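You operate a simulated robot arm through the tools that you are given. There is no shell and no other tool. Be economical: measure what you need, move in short steps, check, and stop when the job is done.

The job below is to be done with a simulated two-armed robot. You get a single attempt, and the scene is never put back.

## Task
Pick up the M foam pad from the top of the goods trolley with one hand, pass it to the other hand and put it on the styling bench top.

Only the result counts: the job must be done as asked and must still hold three seconds after the hand-in. Knocking over, shifting, dropping, spilling or breaking anything else fails it.

## Robot
Two 7-joint arms with two-finger parallel grippers on one trunk, on a base that drives. Base frame: it is fixed to the floor where the robot stands at the start and does not move with it; the origin is under the middle of the robot, x ahead of it, y to its left, z up. Readings come in m, degrees, newtons and seconds.
The left shoulder is at the start at [0.05, 0.158, 0.983], the right one opposite. With the tool pointing down near the work surface each hand reaches from about 0.1 to 0.66 m from the robot's upright axis, wherever it stands, measured 20 degrees to its own side. Places, roughly: styling bench top [-0.6, -0.9, 0.9]. Payload 3.91 kg a hand.
Tool frame (each hand has its own): the origin (TCP) lies between the finger pads and is the grasp point; the fingertips stand 0.03 m ahead of it; z points along the fingers, y is the line along which they close. Largest opening 0.11 m; finger width 0.02, thickness 0.01; the body of the gripper, 0.048 by 0.112 m, starts 0.055 m behind the TCP.
Orientation is that of the tool frame in the base frame, as [roll, pitch, yaw] about the fixed x, y, z axes, in that order (R = Rz(yaw) Ry(pitch) Rx(roll)). With the fingers straight down and closing along the base's y, the tool's x points along the base's -x, its y along +y and its z along -z.

## Interface
- The arms move only by the tool drive_tool. It takes "left_increments", "right_increments" or both (then of equal length, played together; a hand with none holds still); each is a list of rows, each a list of 7 numbers: the turn, a rotation vector about the tool's x, y, z in units of 6 degrees (1.0 is 6 degrees), then the shift along the tool's x, y, z in units of 40 mm (1.0 is 40 mm), then the gripper command, from -1 (shut) to 1 (fully open), values between in proportion. In form: [[ax, ay, az, x, y, z, hand], ...]. A call has 1 to 10 rows; each row shifts and turns the commanded pose from where the row before left it, along the tool's axes as they then stand. A call with a number of a shift or a turn outside -1 to 1 is refused whole. Each row takes 0.2 s and may step no farther than 0.05 m and 8.6 degrees from the row before; otherwise, or with a gripper value out of range, the whole call is refused. A pose out of reach is approached as far as the arm can. The call stops where the force on the tool passes 40 N (or 10 N more than at its start, if that is more) or the arm is blocked; 0.2 s more then pass. Each finger travels about 0.153 m/s and halts on what it meets, pressing with about 39 N; the grip force reading is that of the motor and also rises with nothing between the fingers. The clock runs only during rows and for 0.2 s after the last one: add rows that do not move to give the fingers time. It gives the time, the measured TCP pose, the force on the tool (base axes), the opening and the grip force at its end, in the units of the frame above (readings bear some noise), with the torque about the TCP (base axes, N m) and any sound that the robot's microphone picked up.
- Cameras (640 x 400 px; columns grow to the right, rows downward): "scene" is now at [0.1019, -0.0642, 1.1794]; the picture's right is [-0.74, -0.67, 0.00], its down [0.03, -0.03, -1.00] and it looks along [0.67, -0.74, 0.04] (base axes); focal length 214 px, centre (320, 200). "left" rides on the left gripper at [0.073, -0.017, -0.103] in its tool frame; the picture's right is [0.23, 0.97, 0.00], its down [-0.76, 0.18, -0.62] and it looks along [-0.61, 0.14, 0.78] (tool axes); focal length 222 px, centre (320, 200). "right" rides on the right gripper at [0.072, 0.017, -0.103] in its tool frame; the picture's right is [-0.23, 0.97, 0.00], its down [-0.76, -0.18, -0.62] and it looks along [-0.61, -0.14, 0.78] (tool axes); focal length 222 px, centre (320, 200). There is no depth. A picture from a camera that has moved, and an enlarged one, comes with that camera's place and axes in the base frame and with its lens.
- grab_frame(camera): a new picture of that camera. The clock stands still meanwhile.
- lift_body(by): slides the trunk up (or, below 0, down) by that many m; the arms and the scene camera ride with it, the base frame stays. It gives what a move gives, with no picture.
- roll_base(legs): drives the robot by 1 to 6 legs, each [ahead, turn to the left] in m and degrees, along the robot's own axes; the way and the turn of a leg run together, so that a leg with both is an arc; at most 1.5 m and 180 degrees a leg. The arms and the cameras ride along, it lands a little off, and it stops where it bumps. It gives what a move gives.
- aim_head(pan, tilt): turns the head with the scene camera to pan (to the left, within 80 degrees either way) and tilt (down, from -29 to 69), counted from straight ahead of the robot. It gives what a move gives.
- inspect(camera, box): a new picture of the part [left, top, right, bottom] of that camera's present view, enlarged. The clock stands still meanwhile.
- close_job(): hands the job in; it is judged then, once.

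Go step by step. Nothing tells you exact positions but the pictures and the camera data: compare them with the known pose of the tool, close in by small moves and look again before you grip or let go. The budget is 120 turns and 100 pictures, counting those below and the enlarged ones. Unless the task says otherwise, let go and move clear before handing in, and close with one line.

The tools are called after "Call:" by a JSON object that holds its "name" and its "arguments". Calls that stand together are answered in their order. drive_tool: Moves the arms, as the interface text tells. Its arguments: {"type":"object","properties":{"left_increments":{"type":"array"},"right_increments":{"type":"array"}},"required":[]} The other tools are called the same way: lift_body (by) slides the trunk up or down; roll_base (legs) drives the base; aim_head (pan, tilt) turns the head that bears the scene camera; grab_frame (camera) takes a picture; inspect (camera, box) takes an enlarged picture of a part of a camera's view; close_job () hands the job in.

At the start:

```text
time_s: 0.0
left_tool_pos: [0.2765, -0.0425, 1.1514]
left_tcp_rot: [-179.9, 0.0, -179.9]
left_force: [0.2, 1.2, -1.0]
left_moment: [-0.03, -0.01, -0.02]
left_width: 0.1099
left_finger_force: 0.1
right_tool_pos: [0.2958, -0.447, 1.1412]
right_tcp_rot: [-179.9, 0.1, -180.0]
right_force: [-0.1, 0.0, -0.6]
right_moment: [-0.01, 0.01, -0.01]
right_width: 0.11
right_finger_force: 0.1
trunk travel left (down, up): [-0.225, 0.257]
robot x, y, heading: [-0.0005, 0.0003, -0.1]
head pan, tilt: [-47.6, -2.4]
```

scene: 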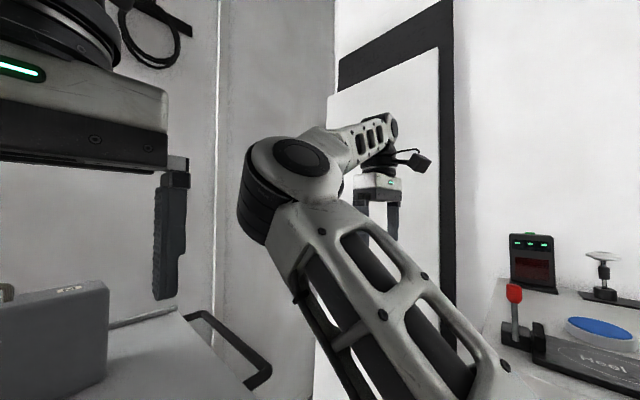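
right: 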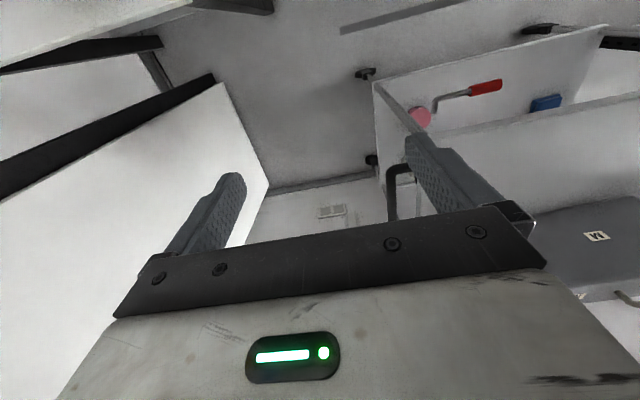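
left: 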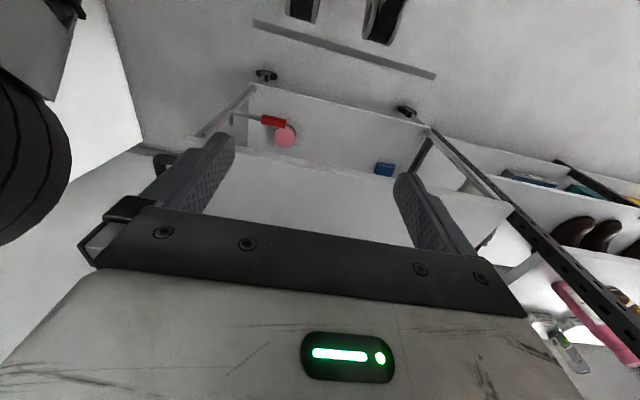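

The trolley seems to be ahead of the robot, the bench behind to the right. I look at both with the head first.

Call:
{"name": "aim_head", "arguments": {"pan": 0, "tilt": 35}}

Call:
{"name": "grab_frame", "arguments": {"camera": "scene"}}

Call:
{"name": "aim_head", "arguments": {"pan": -80, "tilt": 20}}

Call:
{"name": "grab_frame", "arguments": {"camera": "scene"}}

```text
time_s: 1.1
left_tool_pos: [0.283, -0.0403, 1.1485]
left_tcp_rot: [-179.8, -0.1, -178.9]
left_force: [62.3, 22.4, -9.4]
left_moment: [-2.45, 6.23, -1.3]
left_width: 0.1099
left_finger_force: 0.0
right_tool_pos: [0.2959, -0.4473, 1.1406]
right_tcp_rot: [-179.9, 0.0, 180.0]
right_force: [0.3, -0.5, -0.4]
right_moment: [0.01, 0.01, 0.01]
right_width: 0.1101
right_finger_force: 0.1
trunk travel left (down, up): [-0.225, 0.257]
robot x, y, heading: [-0.0012, -0.0047, 0.1]
head pan, tilt: [0.0, 35.0]
```

```text
96 pictures are left
camera scene: at [0.1333, -0.0089, 1.1341], right [-0.11, -0.99, 0.0], down [-0.43, 0.05, -0.9], along [0.89, -0.1, -0.43], focal length 214 px, centre (320, 200)
```

scene: 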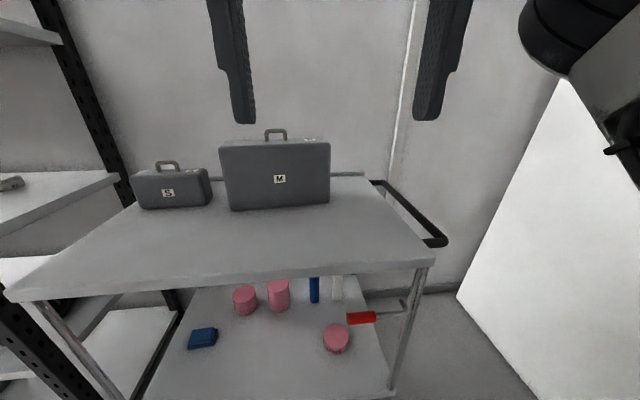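

```text
time_s: 2.7
left_tool_pos: [0.276, -0.0426, 1.1491]
left_tcp_rot: [-179.8, 0.0, -180.0]
left_force: [0.3, 0.3, -0.1]
left_moment: [0.01, 0.02, 0.04]
left_width: 0.1099
left_finger_force: 0.1
right_tool_pos: [0.2947, -0.4473, 1.1404]
right_tcp_rot: [-179.9, 0.0, -180.0]
right_force: [-0.5, -0.1, 0.7]
right_moment: [0.04, 0.03, -0.04]
right_width: 0.11
right_finger_force: 0.1
trunk travel left (down, up): [-0.225, 0.257]
robot x, y, heading: [-0.0008, 0.0034, 0.0]
head pan, tilt: [-80.0, 20.0]
```

```text
95 pictures are left
camera scene: at [0.0582, -0.0903, 1.1434], right [-0.98, -0.17, 0.0], down [-0.06, 0.34, -0.94], along [0.16, -0.93, -0.34], focal length 214 px, centre (320, 200)
```

scene: 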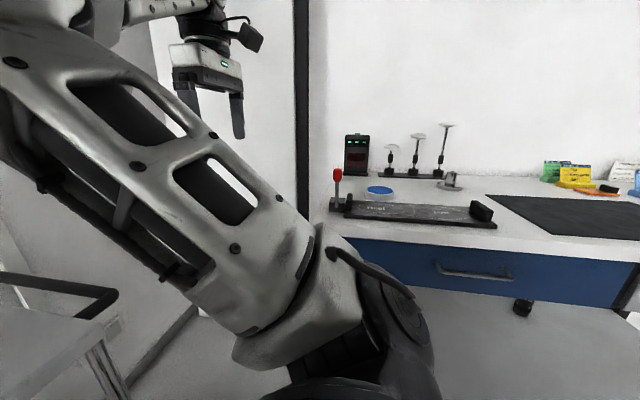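

The trolley top carries two cases tagged S and M; the pad may be those or lie hidden behind. The head touched the left hand, so I move that hand aside, raise the trunk and look from higher.

Call:
{"name": "drive_tool", "arguments": {"left_increments": [[0, 0, 0, 0, 1, 0, 1], [0, 0, 0, 0, 1, 0, 1], [0, 0, 0, 0, 1, 0, 1], [0, 0, 0, 0, 1, 0, 1], [0, 0, 0, 0, 1, 0, 1], [0, 0, 0, 0, 1, 0, 1]]}}

Call:
{"name": "lift_body", "arguments": {"by": 0.25}}

Call:
{"name": "aim_head", "arguments": {"pan": 0, "tilt": 40}}

Call:
{"name": "grab_frame", "arguments": {"camera": "scene"}}

```text
time_s: 4.1
left_tool_pos: [0.2772, 0.1965, 1.1507]
left_tcp_rot: [-179.9, 0.0, -180.0]
left_force: [-0.6, -0.3, 0.1]
left_moment: [-0.03, -0.01, -0.01]
left_width: 0.1102
left_finger_force: 0.0
right_tool_pos: [0.2936, -0.4464, 1.1408]
right_tcp_rot: [-179.8, -0.1, -180.0]
right_force: [0.2, 0.0, -0.5]
right_moment: [0.02, 0.03, 0.02]
right_width: 0.1102
right_finger_force: 0.0
trunk travel left (down, up): [-0.225, 0.257]
robot x, y, heading: [0.0027, -0.0017, -0.1]
head pan, tilt: [-80.0, 20.0]
```

```text
time_s: 6.7
left_tool_pos: [0.2783, 0.1956, 1.3982]
left_tcp_rot: [-179.8, 0.0, -179.9]
left_force: [-0.3, 0.4, 0.5]
left_moment: [-0.03, 0.0, 0.03]
left_width: 0.1101
left_finger_force: 0.1
right_tool_pos: [0.2953, -0.4478, 1.3899]
right_tcp_rot: [-179.9, -0.1, -180.0]
right_force: [-0.3, 0.0, -0.6]
right_moment: [-0.02, -0.03, -0.02]
right_width: 0.11
right_finger_force: 0.1
trunk travel left (down, up): [-0.475, 0.007]
robot x, y, heading: [0.0014, -0.0016, -0.2]
head pan, tilt: [-80.0, 20.0]
```

```text
time_s: 8.2
left_tool_pos: [0.2795, 0.1954, 1.3974]
left_tcp_rot: [-179.9, 0.0, -179.8]
left_force: [0.1, 0.0, -0.6]
left_moment: [0.02, 0.01, 0.01]
left_width: 0.1099
left_finger_force: 0.1
right_tool_pos: [0.2946, -0.4476, 1.3904]
right_tcp_rot: [-179.9, 0.0, -179.9]
right_force: [-0.1, 0.0, -0.1]
right_moment: [0.0, 0.01, 0.0]
right_width: 0.1098
right_finger_force: 0.0
trunk travel left (down, up): [-0.475, 0.007]
robot x, y, heading: [-0.0002, 0.0011, -0.1]
head pan, tilt: [0.0, 40.0]
```

```text
94 pictures are left
camera scene: at [0.1269, 0.0013, 1.362], right [0.0, -1.0, 0.0], down [-0.64, 0.0, -0.77], along [0.77, 0.0, -0.64], focal length 214 px, centre (320, 200)
```

scene: 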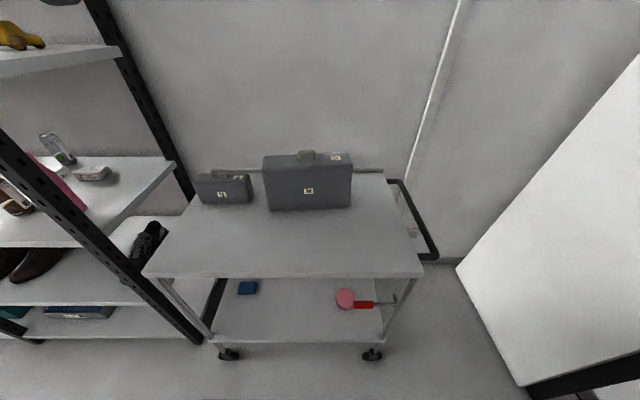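

Now a closer look at the cases.

Call:
{"name": "inspect", "arguments": {"camera": "scene", "box": [180, 130, 440, 290]}}

```text
2.46 times, centred on (310, 210) of scene
camera zoom: at [0.1269, 0.0013, 1.362], right [0.0, -1.0, 0.0], down [-0.64, 0.0, -0.77], along [0.77, 0.0, -0.64], focal length 528 px, centre (345, 175)
```

zoom: 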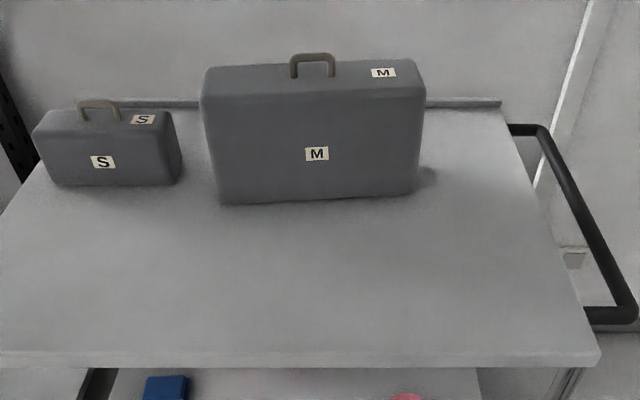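

The M pad is the upright slab with the M tags and a small handle: about 0.28 × 0.07 × 0.18 m at x≈0.67–0.75, y≈-0.10–0.18, top z≈1.03, handle to ≈1.06. I look steeply down to see how much room there is between base and trolley.

Call:
{"name": "aim_head", "arguments": {"pan": 0, "tilt": 69}}

Call:
{"name": "grab_frame", "arguments": {"camera": "scene"}}

```text
time_s: 9.1
left_tool_pos: [0.2767, 0.1955, 1.399]
left_tcp_rot: [-179.9, 0.0, -179.9]
left_force: [-0.7, -0.1, -0.4]
left_moment: [0.0, 0.0, 0.01]
left_width: 0.1098
left_finger_force: 0.0
right_tool_pos: [0.2952, -0.4477, 1.3905]
right_tcp_rot: [-179.9, 0.0, -180.0]
right_force: [0.0, 0.3, 0.2]
right_moment: [-0.02, 0.01, 0.0]
right_width: 0.1099
right_finger_force: 0.1
trunk travel left (down, up): [-0.475, 0.007]
robot x, y, heading: [0.0031, 0.0024, -0.1]
head pan, tilt: [0.0, 68.8]
```

```text
92 pictures are left
camera scene: at [0.0979, 0.0014, 1.3259], right [0.0, -1.0, 0.0], down [-0.93, 0.0, -0.36], along [0.36, 0.0, -0.93], focal length 214 px, centre (320, 200)
```

scene: 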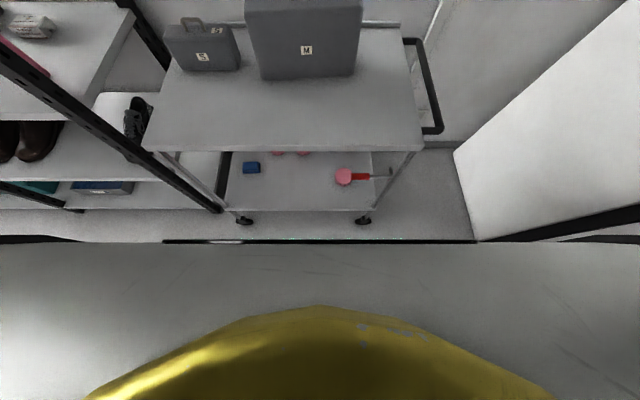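

I tilt the left hand to have its camera look down at the base front and its gap to the trolley.

Call:
{"name": "drive_tool", "arguments": {"left_increments": [[0, 1, 0, -0.5, 0, 0, 1], [0, 1, 0, -0.5, 0, 0, 1], [0, 1, 0, -0.5, 0, 0, 1], [0, 1, 0, 0, 0, 0, 1], [0, 1, 0, 0, 0, 0, 1], [0, 1, 0, 0, 0, 0, 1], [0, 1, 0, 0, 0, 0, 1], [0, 1, 0, 0, 0, 0, 1]]}}

Call:
{"name": "grab_frame", "arguments": {"camera": "left"}}

```text
time_s: 10.9
left_tool_pos: [0.3356, 0.1945, 1.3878]
left_tcp_rot: [-179.9, -17.8, -179.9]
left_force: [-0.2, 0.0, 1.5]
left_moment: [0.02, 0.0, -0.01]
left_width: 0.1098
left_finger_force: 0.0
left hand out of reach, approached as far as the arm can: row 3, 4, 5, 6, 7, 8
right_tool_pos: [0.2945, -0.4472, 1.3919]
right_tcp_rot: [-179.9, 0.0, 180.0]
right_force: [0.1, -0.4, 0.0]
right_moment: [0.0, 0.0, 0.03]
right_width: 0.11
right_finger_force: 0.0
trunk travel left (down, up): [-0.475, 0.007]
robot x, y, heading: [0.0025, 0.0003, 0.0]
head pan, tilt: [0.0, 68.8]
```

```text
91 pictures are left
camera left: at [0.2981, 0.1782, 1.508], right [-0.22, 0.97, 0.07], down [0.92, 0.18, 0.36], along [0.34, 0.14, -0.93], focal length 222 px, centre (320, 200)
```

left: 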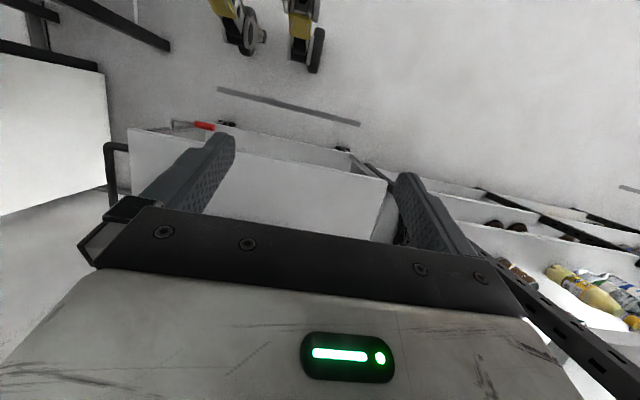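

The base's front wheels stand at x≈0.06 and the trolley casters at x≈0.46, so there is room to drive about 0.2 m ahead. I restore the left hand and look over the bench from the high trunk.

Call:
{"name": "drive_tool", "arguments": {"left_increments": [[0, -1, 0, 0.5, 0, 0, 1], [0, -1, 0, 0.5, 0, 0, 1], [0, -1, 0, 0.5, 0, 0, 1], [0, -1, 0, 0, 0, 0, 1], [0, -1, 0, 0, 0, 0, 1], [0, -1, 0, 0, 0, 0, 1], [0, -1, 0, 0, 0, 0, 1], [0, -1, 0, 0, 0, 0, 1]]}}

Call:
{"name": "aim_head", "arguments": {"pan": -80, "tilt": 30}}

Call:
{"name": "grab_frame", "arguments": {"camera": "scene"}}

```text
time_s: 12.7
left_tool_pos: [0.2779, 0.1962, 1.3997]
left_tcp_rot: [-179.8, 30.3, -179.7]
left_force: [0.5, -0.4, -0.4]
left_moment: [-0.02, -0.01, -0.01]
left_width: 0.1101
left_finger_force: 0.0
right_tool_pos: [0.2952, -0.4476, 1.3906]
right_tcp_rot: [-179.9, 0.0, 180.0]
right_force: [-0.7, 0.1, 0.4]
right_moment: [0.03, 0.01, 0.0]
right_width: 0.1096
right_finger_force: 0.1
trunk travel left (down, up): [-0.475, 0.007]
robot x, y, heading: [-0.0011, -0.0011, -0.1]
head pan, tilt: [0.0, 68.8]
```

```text
time_s: 14.2
left_tool_pos: [0.278, 0.1959, 1.4013]
left_tcp_rot: [-179.8, 30.1, -179.8]
left_force: [0.5, 0.3, -0.4]
left_moment: [-0.03, -0.01, -0.01]
left_width: 0.11
left_finger_force: 0.0
right_tool_pos: [0.295, -0.446, 1.3904]
right_tcp_rot: [-179.9, -0.1, -180.0]
right_force: [-0.6, -0.6, 0.5]
right_moment: [-0.01, 0.01, -0.02]
right_width: 0.1102
right_finger_force: 0.1
trunk travel left (down, up): [-0.475, 0.007]
robot x, y, heading: [0.0023, -0.0046, 0.4]
head pan, tilt: [-80.0, 30.0]
```

```text
90 pictures are left
camera scene: at [0.0577, -0.0877, 1.3773], right [-0.98, -0.17, 0.0], down [-0.09, 0.49, -0.87], along [0.15, -0.85, -0.5], focal length 214 px, centre (320, 200)
```

scene: 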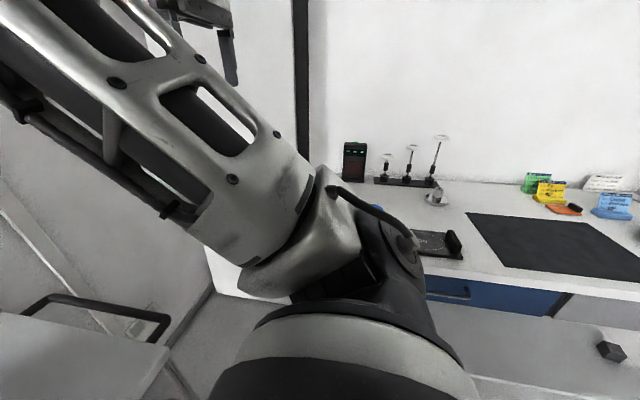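

The bench has a black mat and free space around it. First I set the hands: left back upright, both turned so their fingers close along x with cameras on the outer sides.

Call:
{"name": "drive_tool", "arguments": {"left_increments": [[0, 1, 0, 0, 0, 0, 1], [0, 1, 0, 0, 0, 0, 1], [0, 1, 0, 0, 0, 0, 1], [0, 1, 0, 0, 0, 0, 1], [0, 1, 0, 0, 0, 0, 1], [0, 0, 1, 0, 0, 0, 1], [0, 0, 1, 0, 0, 0, 1], [0, 0, 1, 0, 0, 0, 1], [0, 0, 1, 0, 0, 0, 1], [0, 0, 1, 0, 0, 0, 1]], "right_increments": [[0, 0, -1, 0, 0, 0, 1], [0, 0, -1, 0, 0, 0, 1], [0, 0, -1, 0, 0, 0, 1], [0, 0, -1, 0, 0, 0, 1], [0, 0, -1, 0, 0, 0, 1], [0, 0, -1, 0, 0, 0, 1], [0, 0, -1, 0, 0, 0, 1], [0, 0, -1, 0, 0, 0, 1], [0, 0, -1, 0, 0, 0, 1], [0, 0, -1, 0, 0, 0, 1]]}}

Call:
{"name": "drive_tool", "arguments": {"left_increments": [[0, 0, 1, 0, 0, 0, 1], [0, 0, 1, 0, 0, 0, 1], [0, 0, 1, 0, 0, 0, 1], [0, 0, 1, 0, 0, 0, 1], [0, 0, 1, 0, 0, 0, 1], [0, 0, 1, 0, 0, 0, 1], [0, 0, 1, 0, 0, 0, 1], [0, 0, 1, 0, 0, 0, 1], [0, 0, 1, 0, 0, 0, 1], [0, 0, 1, 0, 0, 0, 1]], "right_increments": [[0, 0, -1, 0, 0, 0, 1], [0, 0, -1, 0, 0, 0, 1], [0, 0, -1, 0, 0, 0, 1], [0, 0, -1, 0, 0, 0, 1], [0, 0, -1, 0, 0, 0, 1], [0, 0, 0, 0, 0, 0, 1], [0, 0, 0, 0, 0, 0, 1], [0, 0, 0, 0, 0, 0, 1], [0, 0, 0, 0, 0, 0, 1], [0, 0, 0, 0, 0, 0, 1]]}}

Call:
{"name": "aim_head", "arguments": {"pan": 0, "tilt": 40}}

Call:
{"name": "grab_frame", "arguments": {"camera": "scene"}}

```text
time_s: 16.4
left_tool_pos: [0.277, 0.1952, 1.4004]
left_tcp_rot: [180.0, 0.3, 150.0]
left_force: [-0.9, -0.2, 0.2]
left_moment: [0.01, 0.0, -0.02]
left_width: 0.1101
left_finger_force: 0.1
right_tool_pos: [0.2954, -0.4467, 1.3908]
right_tcp_rot: [179.9, -0.1, -119.8]
right_force: [0.2, 0.3, -0.8]
right_moment: [-0.03, -0.01, -0.01]
right_width: 0.1098
right_finger_force: 0.2
trunk travel left (down, up): [-0.475, 0.007]
robot x, y, heading: [0.002, 0.0029, -0.1]
head pan, tilt: [-80.0, 30.0]
```

```text
time_s: 18.6
left_tool_pos: [0.2264, 0.1309, 1.3378]
left_tcp_rot: [179.8, 0.2, 90.1]
left_force: [0.0, 0.2, -0.9]
left_moment: [0.01, 0.01, -0.02]
left_width: 0.1097
left_finger_force: 0.1
left hand out of reach, approached as far as the arm can: row 4, 5, 6, 7, 8, 9, 10
right_tool_pos: [0.2942, -0.4469, 1.3907]
right_tcp_rot: [-180.0, -0.1, -89.9]
right_force: [-0.1, -0.5, -0.1]
right_moment: [0.0, 0.0, 0.01]
right_width: 0.1101
right_finger_force: 0.0
trunk travel left (down, up): [-0.475, 0.007]
robot x, y, heading: [0.001, -0.0013, -0.0]
head pan, tilt: [-80.0, 30.0]
```

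```text
time_s: 20.2
left_tool_pos: [0.2249, 0.132, 1.3358]
left_tcp_rot: [179.8, 0.2, 90.2]
left_force: [0.4, 0.2, -0.4]
left_moment: [0.03, -0.02, 0.0]
left_width: 0.1101
left_finger_force: 0.1
right_tool_pos: [0.2953, -0.4467, 1.39]
right_tcp_rot: [180.0, -0.2, -90.0]
right_force: [-0.6, 0.6, -0.5]
right_moment: [-0.04, -0.01, -0.03]
right_width: 0.1103
right_finger_force: 0.1
trunk travel left (down, up): [-0.475, 0.007]
robot x, y, heading: [0.0017, -0.002, 0.4]
head pan, tilt: [0.0, 40.0]
```

```text
89 pictures are left
camera scene: at [0.1269, 0.0013, 1.362], right [0.0, -1.0, 0.0], down [-0.64, 0.0, -0.77], along [0.77, 0.0, -0.64], focal length 214 px, centre (320, 200)
```

scene: 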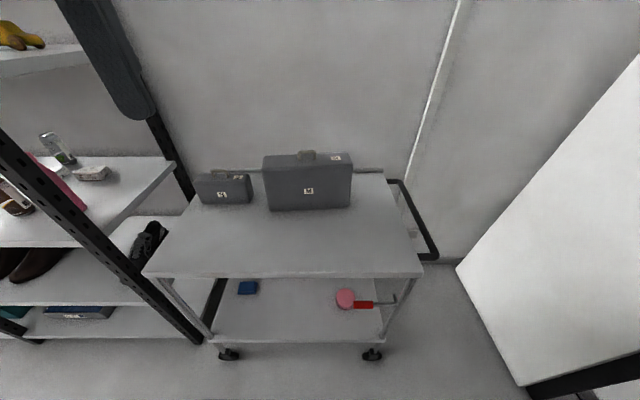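

Now I drive 0.2 m ahead, hands well above the trolley.

Call:
{"name": "roll_base", "arguments": {"legs": [[0.2, 0]]}}

Call:
{"name": "grab_frame", "arguments": {"camera": "scene"}}

Call:
{"name": "inspect", "arguments": {"camera": "scene", "box": [170, 100, 430, 262]}}

```text
time_s: 21.5
left_tool_pos: [0.3705, 0.1301, 1.3353]
left_tcp_rot: [179.9, 0.4, 90.1]
left_force: [0.4, -0.6, -0.6]
left_moment: [0.0, 0.03, 0.01]
left_width: 0.1099
left_finger_force: 0.0
right_tool_pos: [0.4382, -0.4477, 1.3896]
right_tcp_rot: [179.9, -0.1, -90.1]
right_force: [0.7, 0.0, 0.2]
right_moment: [0.03, 0.01, -0.01]
right_width: 0.1101
right_finger_force: 0.0
trunk travel left (down, up): [-0.475, 0.007]
robot x, y, heading: [0.1413, 0.0005, -0.2]
head pan, tilt: [0.0, 40.0]
stopped in leg 1: the robot was blocked; the commanded pose is now the measured one
```

```text
88 pictures are left
camera scene: at [0.2717, 0.0009, 1.3616], right [0.0, -1.0, 0.0], down [-0.65, 0.0, -0.76], along [0.76, 0.0, -0.65], focal length 214 px, centre (320, 200)
```

scene: 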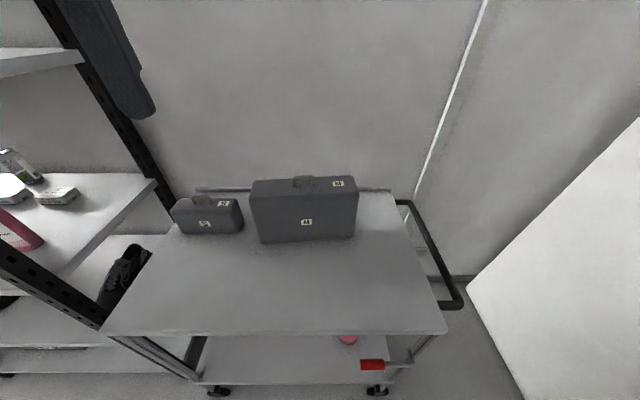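

```text
2.46 times, centred on (300, 181) of scene
camera zoom: at [0.2717, 0.0009, 1.3616], right [0.0, -1.0, 0.0], down [-0.65, 0.0, -0.76], along [0.76, 0.0, -0.65], focal length 528 px, centre (369, 247)
```

zoom: 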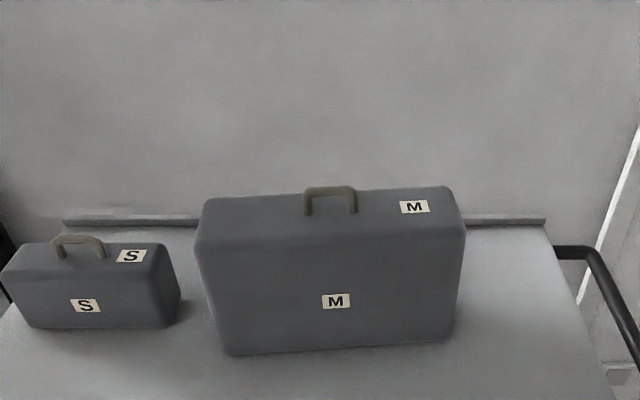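

The robot stopped at x=0.141, yet the trolley seems unmoved (front edge still at x≈0.43, pad unchanged). I back off 2 cm and bring the left hand above the pad's centre (≈[0.71, 0.04]).

Call:
{"name": "roll_base", "arguments": {"legs": [[-0.02, 0]]}}

Call:
{"name": "drive_tool", "arguments": {"left_increments": [[0, 0, -0.67, 0, 0, 0.7, 1], [0, 0, 0, 0, 0, 0.7, 1], [0, 0, 0, -0.25, 0.9, 0, 1], [0, 0, 0, -0.25, 0.9, 0, 1], [0, 0, 0, -0.25, 0.9, 0, 1], [0, 0, 0, -0.25, 0.9, 0, 1], [0, 0, 0, -0.25, 0.9, 0, 1], [0, 0, 0, -0.25, 0.9, 0, 1], [0, 0, 0, -0.25, 0.9, 0, 1], [0, 0, 0, -0.25, 0.9, 0, 1]]}}

Call:
{"name": "grab_frame", "arguments": {"camera": "scene"}}

Call:
{"name": "grab_frame", "arguments": {"camera": "left"}}

```text
time_s: 22.3
left_tool_pos: [0.3473, 0.1294, 1.3366]
left_tcp_rot: [179.7, 0.1, 90.0]
left_force: [-0.6, 0.3, 1.5]
left_moment: [-0.01, -0.02, 0.01]
left_width: 0.1099
left_finger_force: 0.3
right_tool_pos: [0.4154, -0.4467, 1.3909]
right_tcp_rot: [-179.9, -0.1, -90.1]
right_force: [-0.2, 0.7, 0.1]
right_moment: [-0.01, 0.0, 0.0]
right_width: 0.11
right_finger_force: 0.1
trunk travel left (down, up): [-0.475, 0.007]
robot x, y, heading: [0.1205, -0.0018, -0.3]
head pan, tilt: [0.0, 40.0]
```

```text
time_s: 24.5
left_tool_pos: [0.4628, 0.0211, 1.2376]
left_tcp_rot: [179.6, 0.2, 94.2]
left_force: [1.0, -0.4, -0.5]
left_moment: [0.04, -0.01, -0.03]
left_width: 0.11
left_finger_force: 0.0
left hand out of reach, approached as far as the arm can: row 4, 5, 6, 7, 8, 9, 10
right_tool_pos: [0.4146, -0.4477, 1.3912]
right_tcp_rot: [179.9, 0.0, -90.0]
right_force: [-0.3, 0.7, -0.1]
right_moment: [0.0, -0.02, 0.04]
right_width: 0.1099
right_finger_force: 0.0
trunk travel left (down, up): [-0.475, 0.007]
robot x, y, heading: [0.1227, 0.0009, -0.4]
head pan, tilt: [0.0, 40.0]
```

```text
86 pictures are left
camera scene: at [0.2493, 0.0006, 1.362], right [0.0, -1.0, 0.0], down [-0.64, 0.0, -0.77], along [0.77, 0.0, -0.64], focal length 214 px, centre (320, 200)
```

scene: 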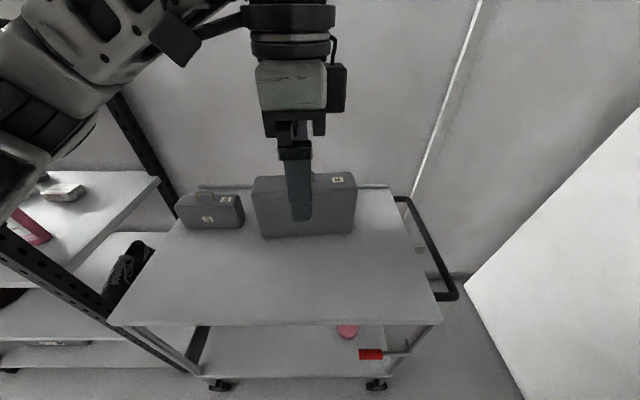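

```text
85 pictures are left
camera left: at [0.4389, 0.0929, 1.3406], right [0.95, 0.3, 0.0], down [0.23, -0.74, 0.63], along [0.19, -0.6, -0.78], focal length 222 px, centre (320, 200)
```

left: 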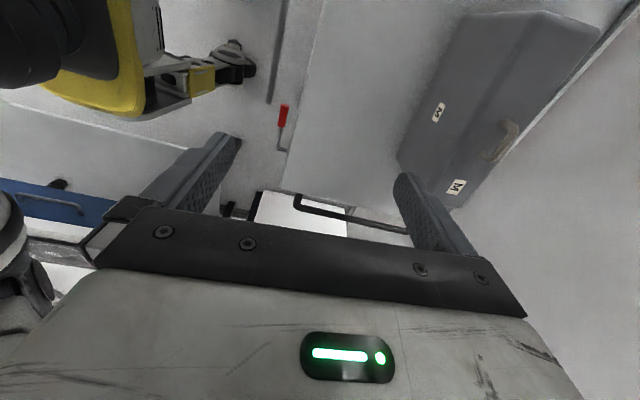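

The reach in this posture is limited at this height; I lower the hand in front of the pad and then go forward.

Call:
{"name": "drive_tool", "arguments": {"left_increments": [[0, 0, 0, 0, 0, 1, 1], [0, 0, 0, 0, 0, 1, 1], [0, 0, 0, 0, 0, 0.8, 1], [0, 0, 0, 0.2, 1, 0, 1], [0, 0, 0, 0.2, 1, 0, 1], [0, 0, 0, 0, 1, 0, 1], [0, 0, 0, 0, 1, 0, 1], [0, 0, 0, 0, 1, 0, 1]]}}

```text
time_s: 26.3
left_tool_pos: [0.4643, 0.0288, 1.1261]
left_tcp_rot: [179.6, 0.1, 94.3]
left_force: [-0.2, 0.4, 0.6]
left_moment: [-0.01, -0.01, 0.02]
left_width: 0.1102
left_finger_force: 0.1
left hand out of reach, approached as far as the arm can: row 4, 5, 6, 7, 8
right_tool_pos: [0.4159, -0.4483, 1.3911]
right_tcp_rot: [-179.9, -0.1, -90.1]
right_force: [0.6, 0.7, -0.4]
right_moment: [-0.01, 0.01, 0.0]
right_width: 0.11
right_finger_force: 0.1
trunk travel left (down, up): [-0.475, 0.007]
robot x, y, heading: [0.1233, -0.0014, -0.2]
head pan, tilt: [0.0, 40.0]
```

Still limited, likely by wrist joints at this yaw. Turning the robot right ~40° makes the grip more natural for the left arm; what blocked the drive looks like the floor strip. I turn in place.

Call:
{"name": "roll_base", "arguments": {"legs": [[-0.02, 0], [0, -40]]}}

Call:
{"name": "aim_head", "arguments": {"pan": 40, "tilt": 40}}

Call:
{"name": "grab_frame", "arguments": {"camera": "scene"}}

```text
time_s: 29.0
left_tool_pos: [0.3825, -0.1992, 1.1266]
left_tcp_rot: [179.7, 0.1, 53.8]
left_force: [-0.4, 0.1, -0.1]
left_moment: [-0.01, 0.01, -0.02]
left_width: 0.1101
left_finger_force: 0.1
right_tool_pos: [0.0343, -0.531, 1.3899]
right_tcp_rot: [-179.9, -0.2, -130.6]
right_force: [0.4, 0.3, -0.4]
right_moment: [0.01, 0.02, -0.04]
right_width: 0.11
right_finger_force: 0.0
trunk travel left (down, up): [-0.475, 0.007]
robot x, y, heading: [0.1016, -0.0021, -40.5]
head pan, tilt: [0.0, 40.0]
```

```text
time_s: 30.1
left_tool_pos: [0.382, -0.1995, 1.1272]
left_tcp_rot: [179.7, 0.2, 53.8]
left_force: [0.2, 0.2, 0.1]
left_moment: [0.03, 0.02, -0.01]
left_width: 0.11
left_finger_force: 0.0
right_tool_pos: [0.0358, -0.5321, 1.3903]
right_tcp_rot: [-179.9, -0.1, -130.5]
right_force: [-0.2, -0.3, -0.4]
right_moment: [-0.05, -0.04, -0.01]
right_width: 0.1102
right_finger_force: 0.1
trunk travel left (down, up): [-0.475, 0.007]
robot x, y, heading: [0.1019, -0.0015, -40.5]
head pan, tilt: [40.0, 40.0]
```

```text
84 pictures are left
camera scene: at [0.2193, -0.0254, 1.362], right [-0.01, -1.0, 0.0], down [-0.64, 0.01, -0.77], along [0.77, -0.01, -0.64], focal length 214 px, centre (320, 200)
```

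scene: 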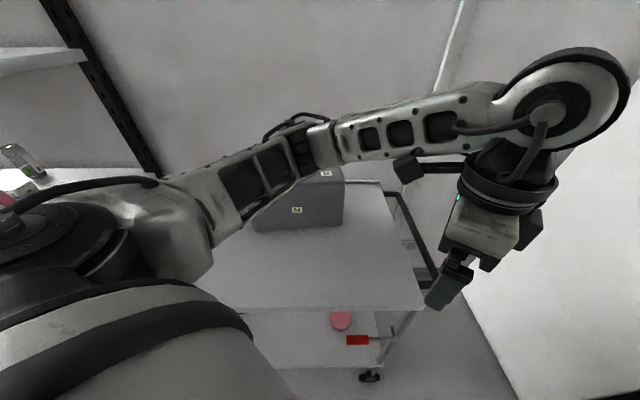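

Left hand is out front now; I turn its yaw back to align with the pad (94°) and begin moving toward it.

Call:
{"name": "drive_tool", "arguments": {"left_increments": [[0, 0, -0.96, 0, 0, 0, 1], [0, 0, -0.96, 0, 0, 0, 1], [0, 0, -0.96, 0, 0, 0, 1], [0, 0, -0.96, 0, 0, 0, 1], [0, 0, -0.96, 0, 0, 0, 1], [0, 0, -0.96, 0, 0, 0, 1], [0, 0, -0.94, 0, 0, 0, 1], [0, 0, 0, 0.54, 0.86, 0, 1], [0, 0, 0, 0.54, 0.86, 0, 1], [0, 0, 0, 0.54, 0.86, 0, 1]]}}

Call:
{"name": "drive_tool", "arguments": {"left_increments": [[0, 0, 0, 0.54, 0.86, 0, 1], [0, 0, 0, 0.54, 0.86, 0, 1], [0, 0, 0, 0.54, 0.86, 0, 1], [0, 0, 0, 0.54, 0.86, 0, 1], [0, 0, 0, 0.54, 0.86, 0, 1], [0, 0, 0, 0.54, 0.86, 0, 1]]}}

Call:
{"name": "grab_frame", "arguments": {"camera": "scene"}}

Call:
{"name": "grab_frame", "arguments": {"camera": "left"}}

```text
time_s: 32.3
left_tool_pos: [0.482, -0.1271, 1.1259]
left_tcp_rot: [179.9, 0.4, 94.0]
left_force: [0.2, 0.4, -0.3]
left_moment: [0.02, 0.0, 0.02]
left_width: 0.11
left_finger_force: 0.0
right_tool_pos: [0.0352, -0.5305, 1.3913]
right_tcp_rot: [-179.9, -0.1, -130.5]
right_force: [0.1, -0.5, 0.0]
right_moment: [0.02, 0.04, 0.01]
right_width: 0.1099
right_finger_force: 0.1
trunk travel left (down, up): [-0.475, 0.007]
robot x, y, heading: [0.1039, -0.0002, -40.8]
head pan, tilt: [40.0, 40.0]
```

```text
time_s: 33.7
left_tool_pos: [0.5771, -0.0571, 1.1256]
left_tcp_rot: [179.9, 0.2, 94.2]
left_force: [0.5, 0.5, 0.3]
left_moment: [-0.03, 0.0, -0.04]
left_width: 0.1099
left_finger_force: 0.1
left hand out of reach, approached as far as the arm can: row 4, 5, 6
right_tool_pos: [0.0352, -0.5312, 1.3901]
right_tcp_rot: [-179.8, -0.1, -130.5]
right_force: [0.0, -0.1, 0.4]
right_moment: [-0.03, -0.01, 0.02]
right_width: 0.11
right_finger_force: 0.0
trunk travel left (down, up): [-0.475, 0.007]
robot x, y, heading: [0.1032, -0.0026, -40.6]
head pan, tilt: [40.0, 40.0]
```

```text
83 pictures are left
camera scene: at [0.2193, -0.0255, 1.362], right [-0.01, -1.0, 0.0], down [-0.64, 0.01, -0.77], along [0.77, -0.01, -0.64], focal length 214 px, centre (320, 200)
```

scene: 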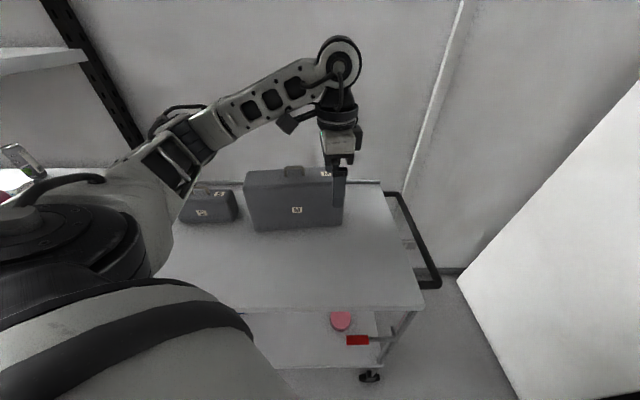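

```text
82 pictures are left
camera left: at [0.5539, 0.0142, 1.2282], right [0.95, 0.3, 0.0], down [0.23, -0.74, 0.63], along [0.19, -0.6, -0.78], focal length 222 px, centre (320, 200)
```

left: 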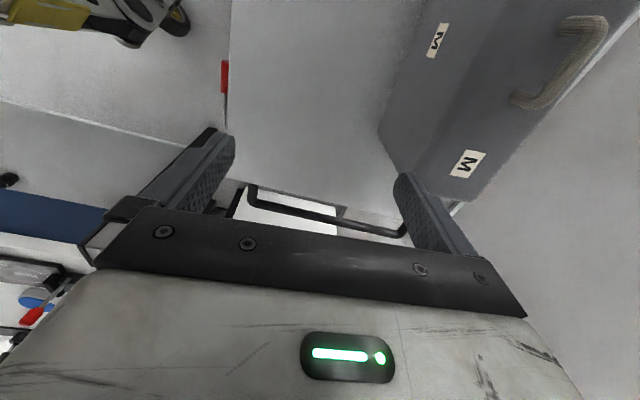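

The wrist limits this sideways posture, so I change plan: take the pad by its handle with the hand in its natural orientation (closing along y, across the ~5 cm handle). I retract the left hand and turn it, then turn the robot back.

Call:
{"name": "drive_tool", "arguments": {"left_increments": [[0, 0, 0, -0.54, -0.86, 0, 1], [0, 0, 0, -0.54, -0.86, 0, 1], [0, 0, 0, -0.54, -0.86, 0, 1], [0, 0, 0, -0.54, -0.86, 0, 1], [0, 0, 0, -0.54, -0.86, 0, 1]]}}

Call:
{"name": "drive_tool", "arguments": {"left_increments": [[0, 0, -0.96, 0, 0, 0, 1], [0, 0, -0.96, 0, 0, 0, 1], [0, 0, -0.96, 0, 0, 0, 1], [0, 0, -0.96, 0, 0, 0, 1], [0, 0, -0.96, 0, 0, 0, 1], [0, 0, -0.96, 0, 0, 0, 1], [0, 0, -0.96, 0, 0, 0, 1], [0, 0, -0.96, 0, 0, 0, 1]]}}

Call:
{"name": "roll_base", "arguments": {"legs": [[0, 40.5]]}}

```text
time_s: 34.9
left_tool_pos: [0.4087, -0.1756, 1.1288]
left_tcp_rot: [180.0, 0.2, 94.2]
left_force: [-0.4, 0.3, -0.6]
left_moment: [0.03, -0.03, -0.04]
left_width: 0.1102
left_finger_force: 0.0
right_tool_pos: [0.0349, -0.5322, 1.3907]
right_tcp_rot: [-179.9, 0.0, -130.6]
right_force: [-0.5, 0.5, 0.5]
right_moment: [-0.01, -0.01, -0.01]
right_width: 0.11
right_finger_force: 0.0
trunk travel left (down, up): [-0.475, 0.007]
robot x, y, heading: [0.1017, 0.0028, -40.7]
head pan, tilt: [40.0, 40.0]
```

```text
time_s: 36.7
left_tool_pos: [0.4098, -0.1784, 1.1273]
left_tcp_rot: [-179.8, 0.3, 140.2]
left_force: [0.2, -0.4, 0.6]
left_moment: [-0.02, -0.01, 0.02]
left_width: 0.11
left_finger_force: 0.0
right_tool_pos: [0.0356, -0.5312, 1.3905]
right_tcp_rot: [-179.8, -0.1, -130.6]
right_force: [0.1, -0.3, 0.0]
right_moment: [0.04, 0.04, 0.0]
right_width: 0.1097
right_finger_force: 0.0
trunk travel left (down, up): [-0.475, 0.007]
robot x, y, heading: [0.1043, -0.0031, -40.5]
head pan, tilt: [40.0, 40.0]
```

```text
time_s: 38.9
left_tool_pos: [0.4522, 0.0621, 1.1273]
left_tcp_rot: [-179.8, 0.2, -179.8]
left_force: [0.4, 0.9, 0.5]
left_moment: [-0.04, -0.05, 0.0]
left_width: 0.1099
left_finger_force: 0.0
right_tool_pos: [0.3926, -0.449, 1.3912]
right_tcp_rot: [-179.9, -0.1, -90.5]
right_force: [-0.7, 0.2, 0.9]
right_moment: [0.0, -0.03, -0.02]
right_width: 0.1101
right_finger_force: 0.1
trunk travel left (down, up): [-0.475, 0.007]
robot x, y, heading: [0.1003, 0.0012, -0.6]
head pan, tilt: [40.0, 40.0]
```

Natural orientation regained; I move the left hand forward to over the handle.

Call:
{"name": "drive_tool", "arguments": {"left_increments": [[0, 0, -0.67, -0.92, -0.05, 0, 1], [0, 0, 0, -0.92, -0.05, 0, 1], [0, 0, 0, -0.92, -0.05, 0, 1], [0, 0, 0, -0.92, -0.05, 0, 1], [0, 0, 0, -0.92, 0, 0, 1], [0, 0, 0, -0.92, 0, 0, 1]]}}

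Call:
{"name": "aim_head", "arguments": {"pan": 0, "tilt": 40}}

Call:
{"name": "grab_frame", "arguments": {"camera": "scene"}}

Call:
{"name": "grab_frame", "arguments": {"camera": "left"}}

```text
time_s: 40.3
left_tool_pos: [0.6728, 0.0661, 1.1286]
left_tcp_rot: [-179.8, 0.2, -176.0]
left_force: [-0.3, 0.4, -0.1]
left_moment: [0.01, -0.03, 0.0]
left_width: 0.1101
left_finger_force: 0.0
right_tool_pos: [0.3927, -0.4495, 1.3905]
right_tcp_rot: [-180.0, 0.0, -90.5]
right_force: [-0.6, 0.7, 0.1]
right_moment: [0.01, -0.01, 0.01]
right_width: 0.1099
right_finger_force: 0.0
trunk travel left (down, up): [-0.475, 0.007]
robot x, y, heading: [0.1066, 0.0012, -0.3]
head pan, tilt: [40.0, 40.0]
```

```text
time_s: 41.4
left_tool_pos: [0.6718, 0.0664, 1.1275]
left_tcp_rot: [-179.7, 0.2, -175.9]
left_force: [-0.3, -0.9, 0.0]
left_moment: [0.02, 0.0, 0.0]
left_width: 0.1101
left_finger_force: 0.1
right_tool_pos: [0.3934, -0.4502, 1.3897]
right_tcp_rot: [-179.9, 0.0, -90.6]
right_force: [-0.7, 0.0, 0.5]
right_moment: [0.02, -0.03, 0.01]
right_width: 0.11
right_finger_force: 0.1
trunk travel left (down, up): [-0.475, 0.007]
robot x, y, heading: [0.101, 0.0019, -0.6]
head pan, tilt: [0.0, 40.0]
```

```text
81 pictures are left
camera scene: at [0.2289, 0.0005, 1.362], right [-0.01, -1.0, 0.0], down [-0.64, 0.0, -0.77], along [0.77, -0.01, -0.64], focal length 214 px, centre (320, 200)
```

scene: 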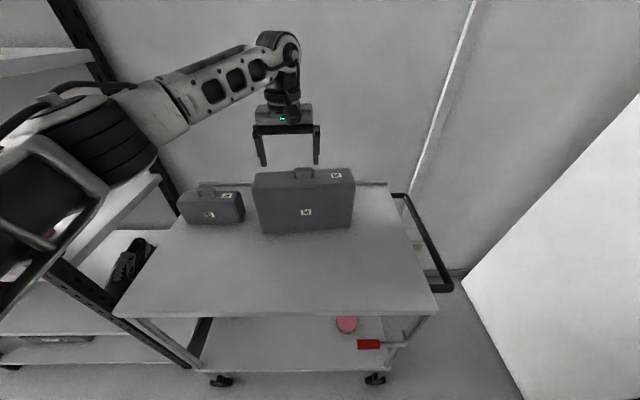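

```text
80 pictures are left
camera left: at [0.6001, 0.0447, 1.2312], right [-0.3, 0.95, 0.0], down [0.74, 0.23, 0.63], along [0.6, 0.18, -0.78], focal length 222 px, centre (320, 200)
```

left: 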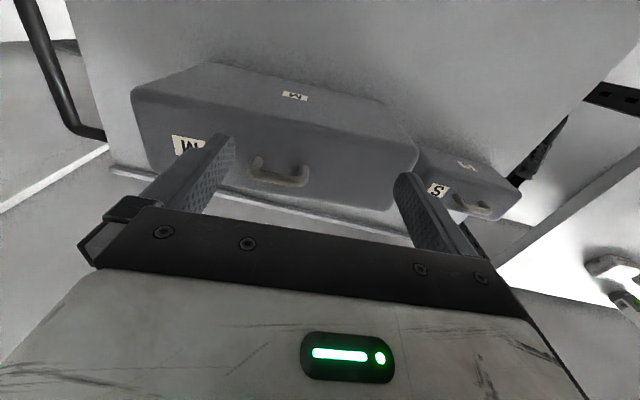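

The handle is at about [0.713, 0.041]. I shift over it and look again before descending.

Call:
{"name": "drive_tool", "arguments": {"left_increments": [[0, 0, 0, -0.5, -0.35, 0, 1], [0, 0, 0, -0.5, -0.35, 0, 1], [0, 0, 0, 0, 0, 0.4, 1]]}}

Call:
{"name": "inspect", "arguments": {"camera": "scene", "box": [230, 80, 390, 180]}}

Call:
{"name": "grab_frame", "arguments": {"camera": "left"}}

```text
time_s: 42.2
left_tool_pos: [0.7098, 0.0453, 1.1103]
left_tcp_rot: [-179.8, 0.2, -175.9]
left_force: [-0.5, 0.2, -1.2]
left_moment: [0.01, -0.03, 0.02]
left_width: 0.11
left_finger_force: 0.1
left hand out of reach, approached as far as the arm can: row 2
right_tool_pos: [0.3929, -0.4504, 1.3909]
right_tcp_rot: [180.0, -0.1, -90.5]
right_force: [0.5, -0.2, -0.2]
right_moment: [0.0, -0.03, -0.01]
right_width: 0.11
right_finger_force: 0.0
trunk travel left (down, up): [-0.475, 0.007]
robot x, y, heading: [0.1014, -0.0003, -0.7]
head pan, tilt: [0.0, 40.0]
```

```text
4.00 times, centred on (310, 130) of scene
camera zoom: at [0.2294, 0.001, 1.3619], right [-0.01, -1.0, 0.0], down [-0.64, 0.0, -0.77], along [0.77, -0.01, -0.64], focal length 858 px, centre (360, 480)
```

zoom: 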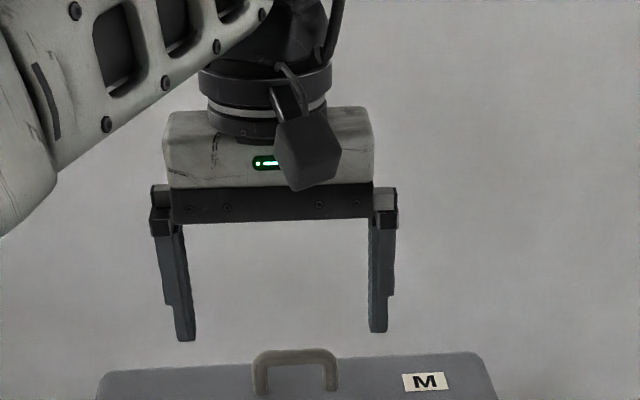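

```text
78 pictures are left
camera left: at [0.6372, 0.0233, 1.2132], right [-0.3, 0.95, -0.01], down [0.74, 0.23, 0.63], along [0.6, 0.18, -0.78], focal length 222 px, centre (320, 200)
```

left: 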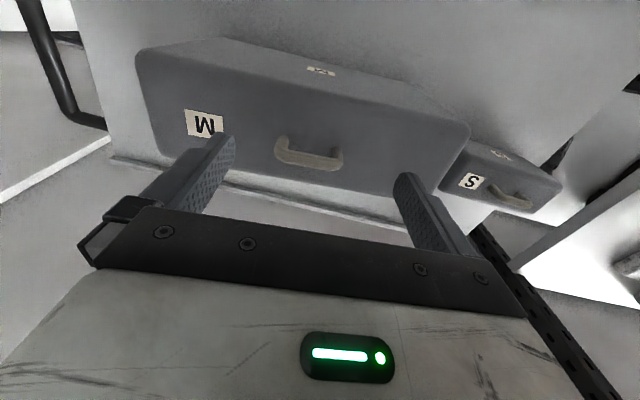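

Handle centre is ≈[0.713, 0.038], well within the fingers. I descend to TCP z≈1.066 (tips just above the pad top).

Call:
{"name": "drive_tool", "arguments": {"left_increments": [[0, 0, 0, -0.05, -0.18, 0.3, 1], [0, 0, 0, 0, 0, 0.4, 1], [0, 0, 0, 0, 0, 0.4, 1]]}}

Call:
{"name": "inspect", "arguments": {"camera": "scene", "box": [230, 100, 390, 200]}}

Call:
{"name": "grab_frame", "arguments": {"camera": "left"}}

```text
time_s: 43.0
left_tool_pos: [0.7118, 0.039, 1.0659]
left_tcp_rot: [-179.8, 0.2, -175.8]
left_force: [-0.2, 0.0, -0.4]
left_moment: [-0.03, 0.01, 0.01]
left_width: 0.11
left_finger_force: 0.1
right_tool_pos: [0.3938, -0.4492, 1.3906]
right_tcp_rot: [180.0, -0.1, -90.5]
right_force: [0.3, 0.0, -0.1]
right_moment: [-0.01, -0.02, -0.02]
right_width: 0.1099
right_finger_force: 0.0
trunk travel left (down, up): [-0.475, 0.007]
robot x, y, heading: [0.1011, 0.0012, -0.5]
head pan, tilt: [0.0, 40.0]
```

```text
4.00 times, centred on (310, 150) of scene
camera zoom: at [0.2292, 0.001, 1.362], right [-0.01, -1.0, 0.0], down [-0.64, 0.0, -0.77], along [0.77, -0.01, -0.64], focal length 858 px, centre (360, 400)
```

zoom: 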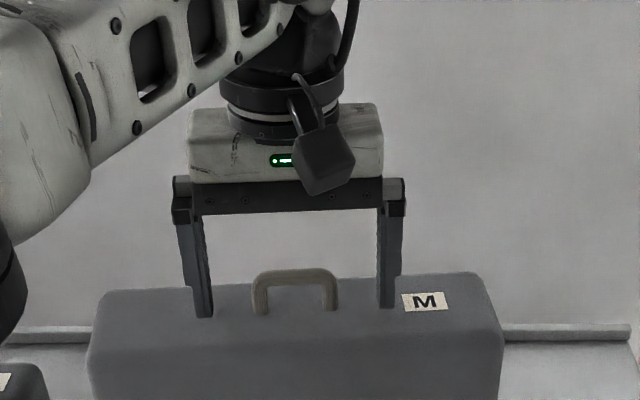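

```text
76 pictures are left
camera left: at [0.6394, 0.0171, 1.1688], right [-0.3, 0.95, -0.01], down [0.74, 0.24, 0.63], along [0.6, 0.18, -0.78], focal length 222 px, centre (320, 200)
```

left: 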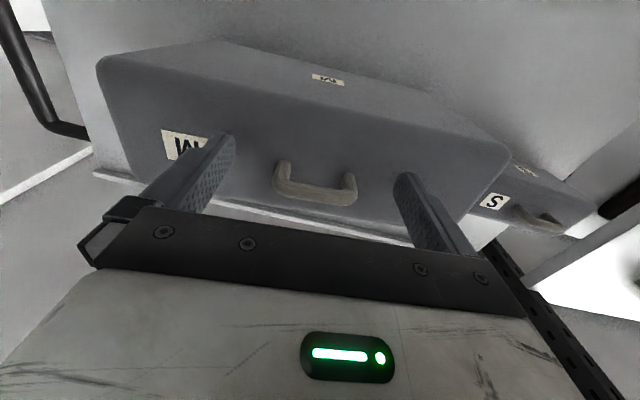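

Aligned: the bar is at TCP height and both legs lie between the fingers. I close the hand.

Call:
{"name": "drive_tool", "arguments": {"left_increments": [[0, 0, 0, 0, 0, 0, 0.2], [0, 0, 0, 0, 0, 0, -0.3], [0, 0, 0, 0, 0, 0, -1], [0, 0, 0, 0, 0, 0, -1], [0, 0, 0, 0, 0, 0, -1]]}}

Call:
{"name": "grab_frame", "arguments": {"camera": "left"}}

```text
time_s: 44.2
left_tool_pos: [0.7109, 0.0385, 1.0661]
left_tcp_rot: [-179.7, 0.4, -175.9]
left_force: [0.5, 0.4, 0.3]
left_moment: [0.01, -0.01, -0.01]
left_width: 0.0002
left_finger_force: 37.6
right_tool_pos: [0.3923, -0.4497, 1.391]
right_tcp_rot: [-179.9, -0.1, -90.5]
right_force: [0.7, 0.3, 0.3]
right_moment: [0.02, 0.0, -0.02]
right_width: 0.1101
right_finger_force: 0.1
trunk travel left (down, up): [-0.475, 0.007]
robot x, y, heading: [0.1017, 0.0018, -0.3]
head pan, tilt: [0.0, 40.0]
```

```text
75 pictures are left
camera left: at [0.639, 0.0164, 1.1692], right [-0.3, 0.95, 0.0], down [0.74, 0.23, 0.63], along [0.6, 0.18, -0.78], focal length 222 px, centre (320, 200)
```

left: 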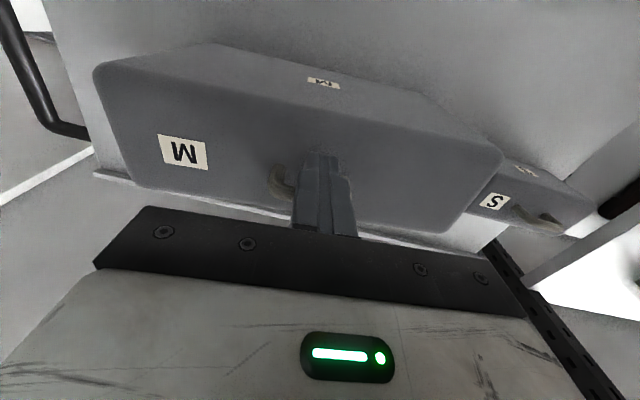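

The fingers shut fully without catching the handle; I check how they stand to it.

Call:
{"name": "inspect", "arguments": {"camera": "scene", "box": [230, 100, 390, 200]}}

Call:
{"name": "inspect", "arguments": {"camera": "left", "box": [220, 110, 420, 235]}}

```text
4.00 times, centred on (310, 150) of scene
camera zoom: at [0.2289, 0.0004, 1.362], right [-0.01, -1.0, 0.0], down [-0.64, 0.01, -0.77], along [0.77, -0.01, -0.64], focal length 858 px, centre (360, 400)
```

zoom: 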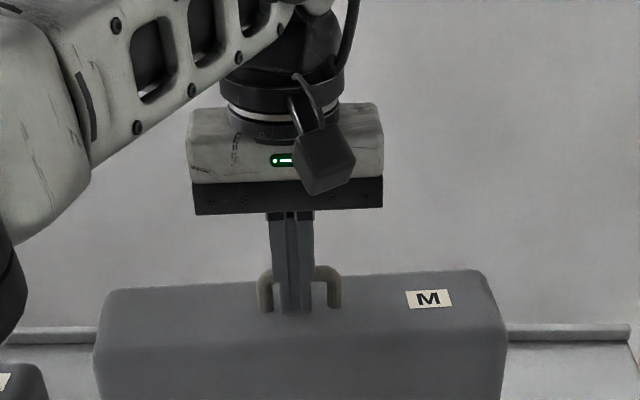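

```text
3.20 times, centred on (320, 172) of left
camera zoom: at [0.639, 0.0164, 1.1692], right [-0.3, 0.95, 0.0], down [0.74, 0.23, 0.63], along [0.6, 0.18, -0.78], focal length 711 px, centre (320, 288)
```

zoom: 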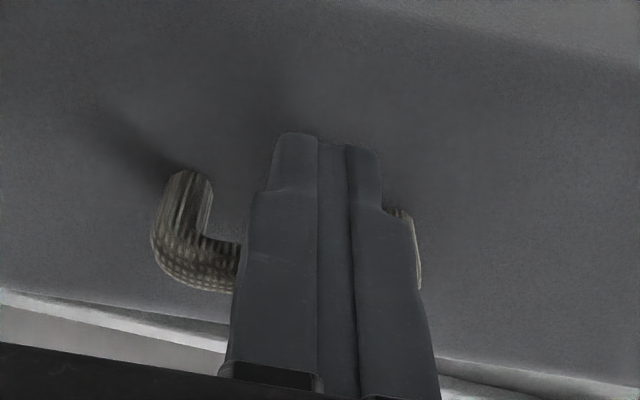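

The closed fingers stand just in front of the handle bar, so it lies ~1.5 cm farther back than I took it. I lift clear, open, drive 2.5 cm ahead and look again.

Call:
{"name": "drive_tool", "arguments": {"left_increments": [[0, 0, 0, 0, 0, -0.6, -1], [0, 0, 0, 0, 0, -0.6, -1], [0, 0, 0, 0, 0, 0, 1], [0, 0, 0, 0, 0, 0, 1], [0, 0, 0, 0, 0, 0, 1]]}}

Call:
{"name": "roll_base", "arguments": {"legs": [[0.025, 0]]}}

Call:
{"name": "grab_frame", "arguments": {"camera": "left"}}

Call:
{"name": "inspect", "arguments": {"camera": "scene", "box": [230, 100, 390, 200]}}

```text
time_s: 45.4
left_tool_pos: [0.7081, 0.0388, 1.1162]
left_tcp_rot: [-179.8, 0.2, -175.7]
left_force: [-0.3, -0.6, -0.2]
left_moment: [0.0, 0.0, 0.01]
left_width: 0.1097
left_finger_force: 0.2
left hand out of reach, approached as far as the arm can: row 2
right_tool_pos: [0.3929, -0.4499, 1.3911]
right_tcp_rot: [-179.9, -0.1, -90.5]
right_force: [-0.7, 0.6, 0.1]
right_moment: [0.01, 0.02, -0.03]
right_width: 0.1099
right_finger_force: 0.1
trunk travel left (down, up): [-0.475, 0.007]
robot x, y, heading: [0.1037, -0.0015, -0.6]
head pan, tilt: [0.0, 40.0]
```

```text
time_s: 46.2
left_tool_pos: [0.7335, 0.0398, 1.1153]
left_tcp_rot: [-179.8, 0.2, -175.7]
left_force: [-0.2, 0.5, 0.5]
left_moment: [-0.01, 0.06, -0.01]
left_width: 0.1098
left_finger_force: 0.1
right_tool_pos: [0.419, -0.4496, 1.391]
right_tcp_rot: [180.0, -0.2, -90.5]
right_force: [0.8, 0.5, 0.2]
right_moment: [0.0, 0.01, -0.02]
right_width: 0.1098
right_finger_force: 0.0
trunk travel left (down, up): [-0.475, 0.007]
robot x, y, heading: [0.1264, -0.0011, -0.6]
head pan, tilt: [0.0, 40.0]
```

```text
72 pictures are left
camera left: at [0.661, 0.0174, 1.2182], right [-0.3, 0.95, 0.0], down [0.74, 0.23, 0.62], along [0.6, 0.18, -0.78], focal length 222 px, centre (320, 200)
```

left: 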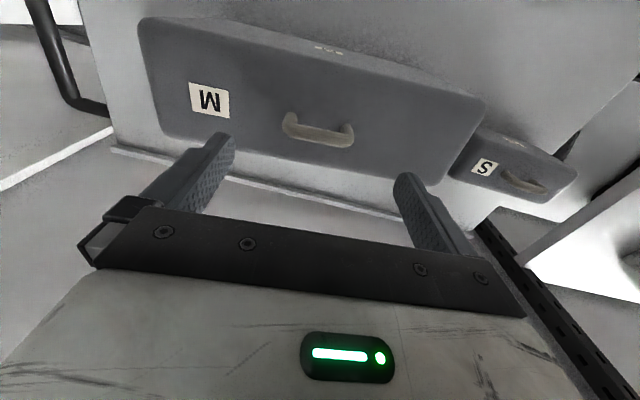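

```text
4.00 times, centred on (310, 150) of scene
camera zoom: at [0.2548, 0.0002, 1.3619], right [-0.01, -1.0, 0.0], down [-0.64, 0.01, -0.77], along [0.77, -0.01, -0.64], focal length 858 px, centre (360, 400)
```

zoom: 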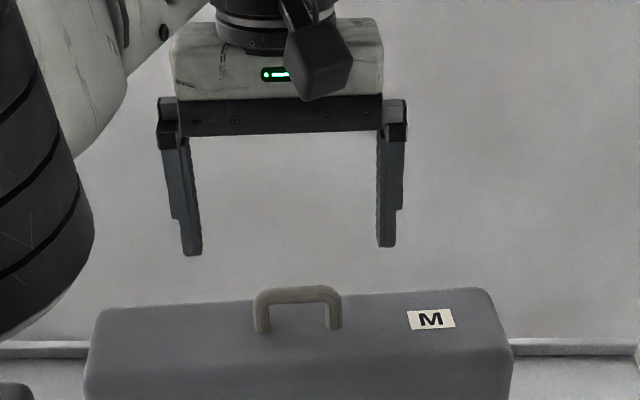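

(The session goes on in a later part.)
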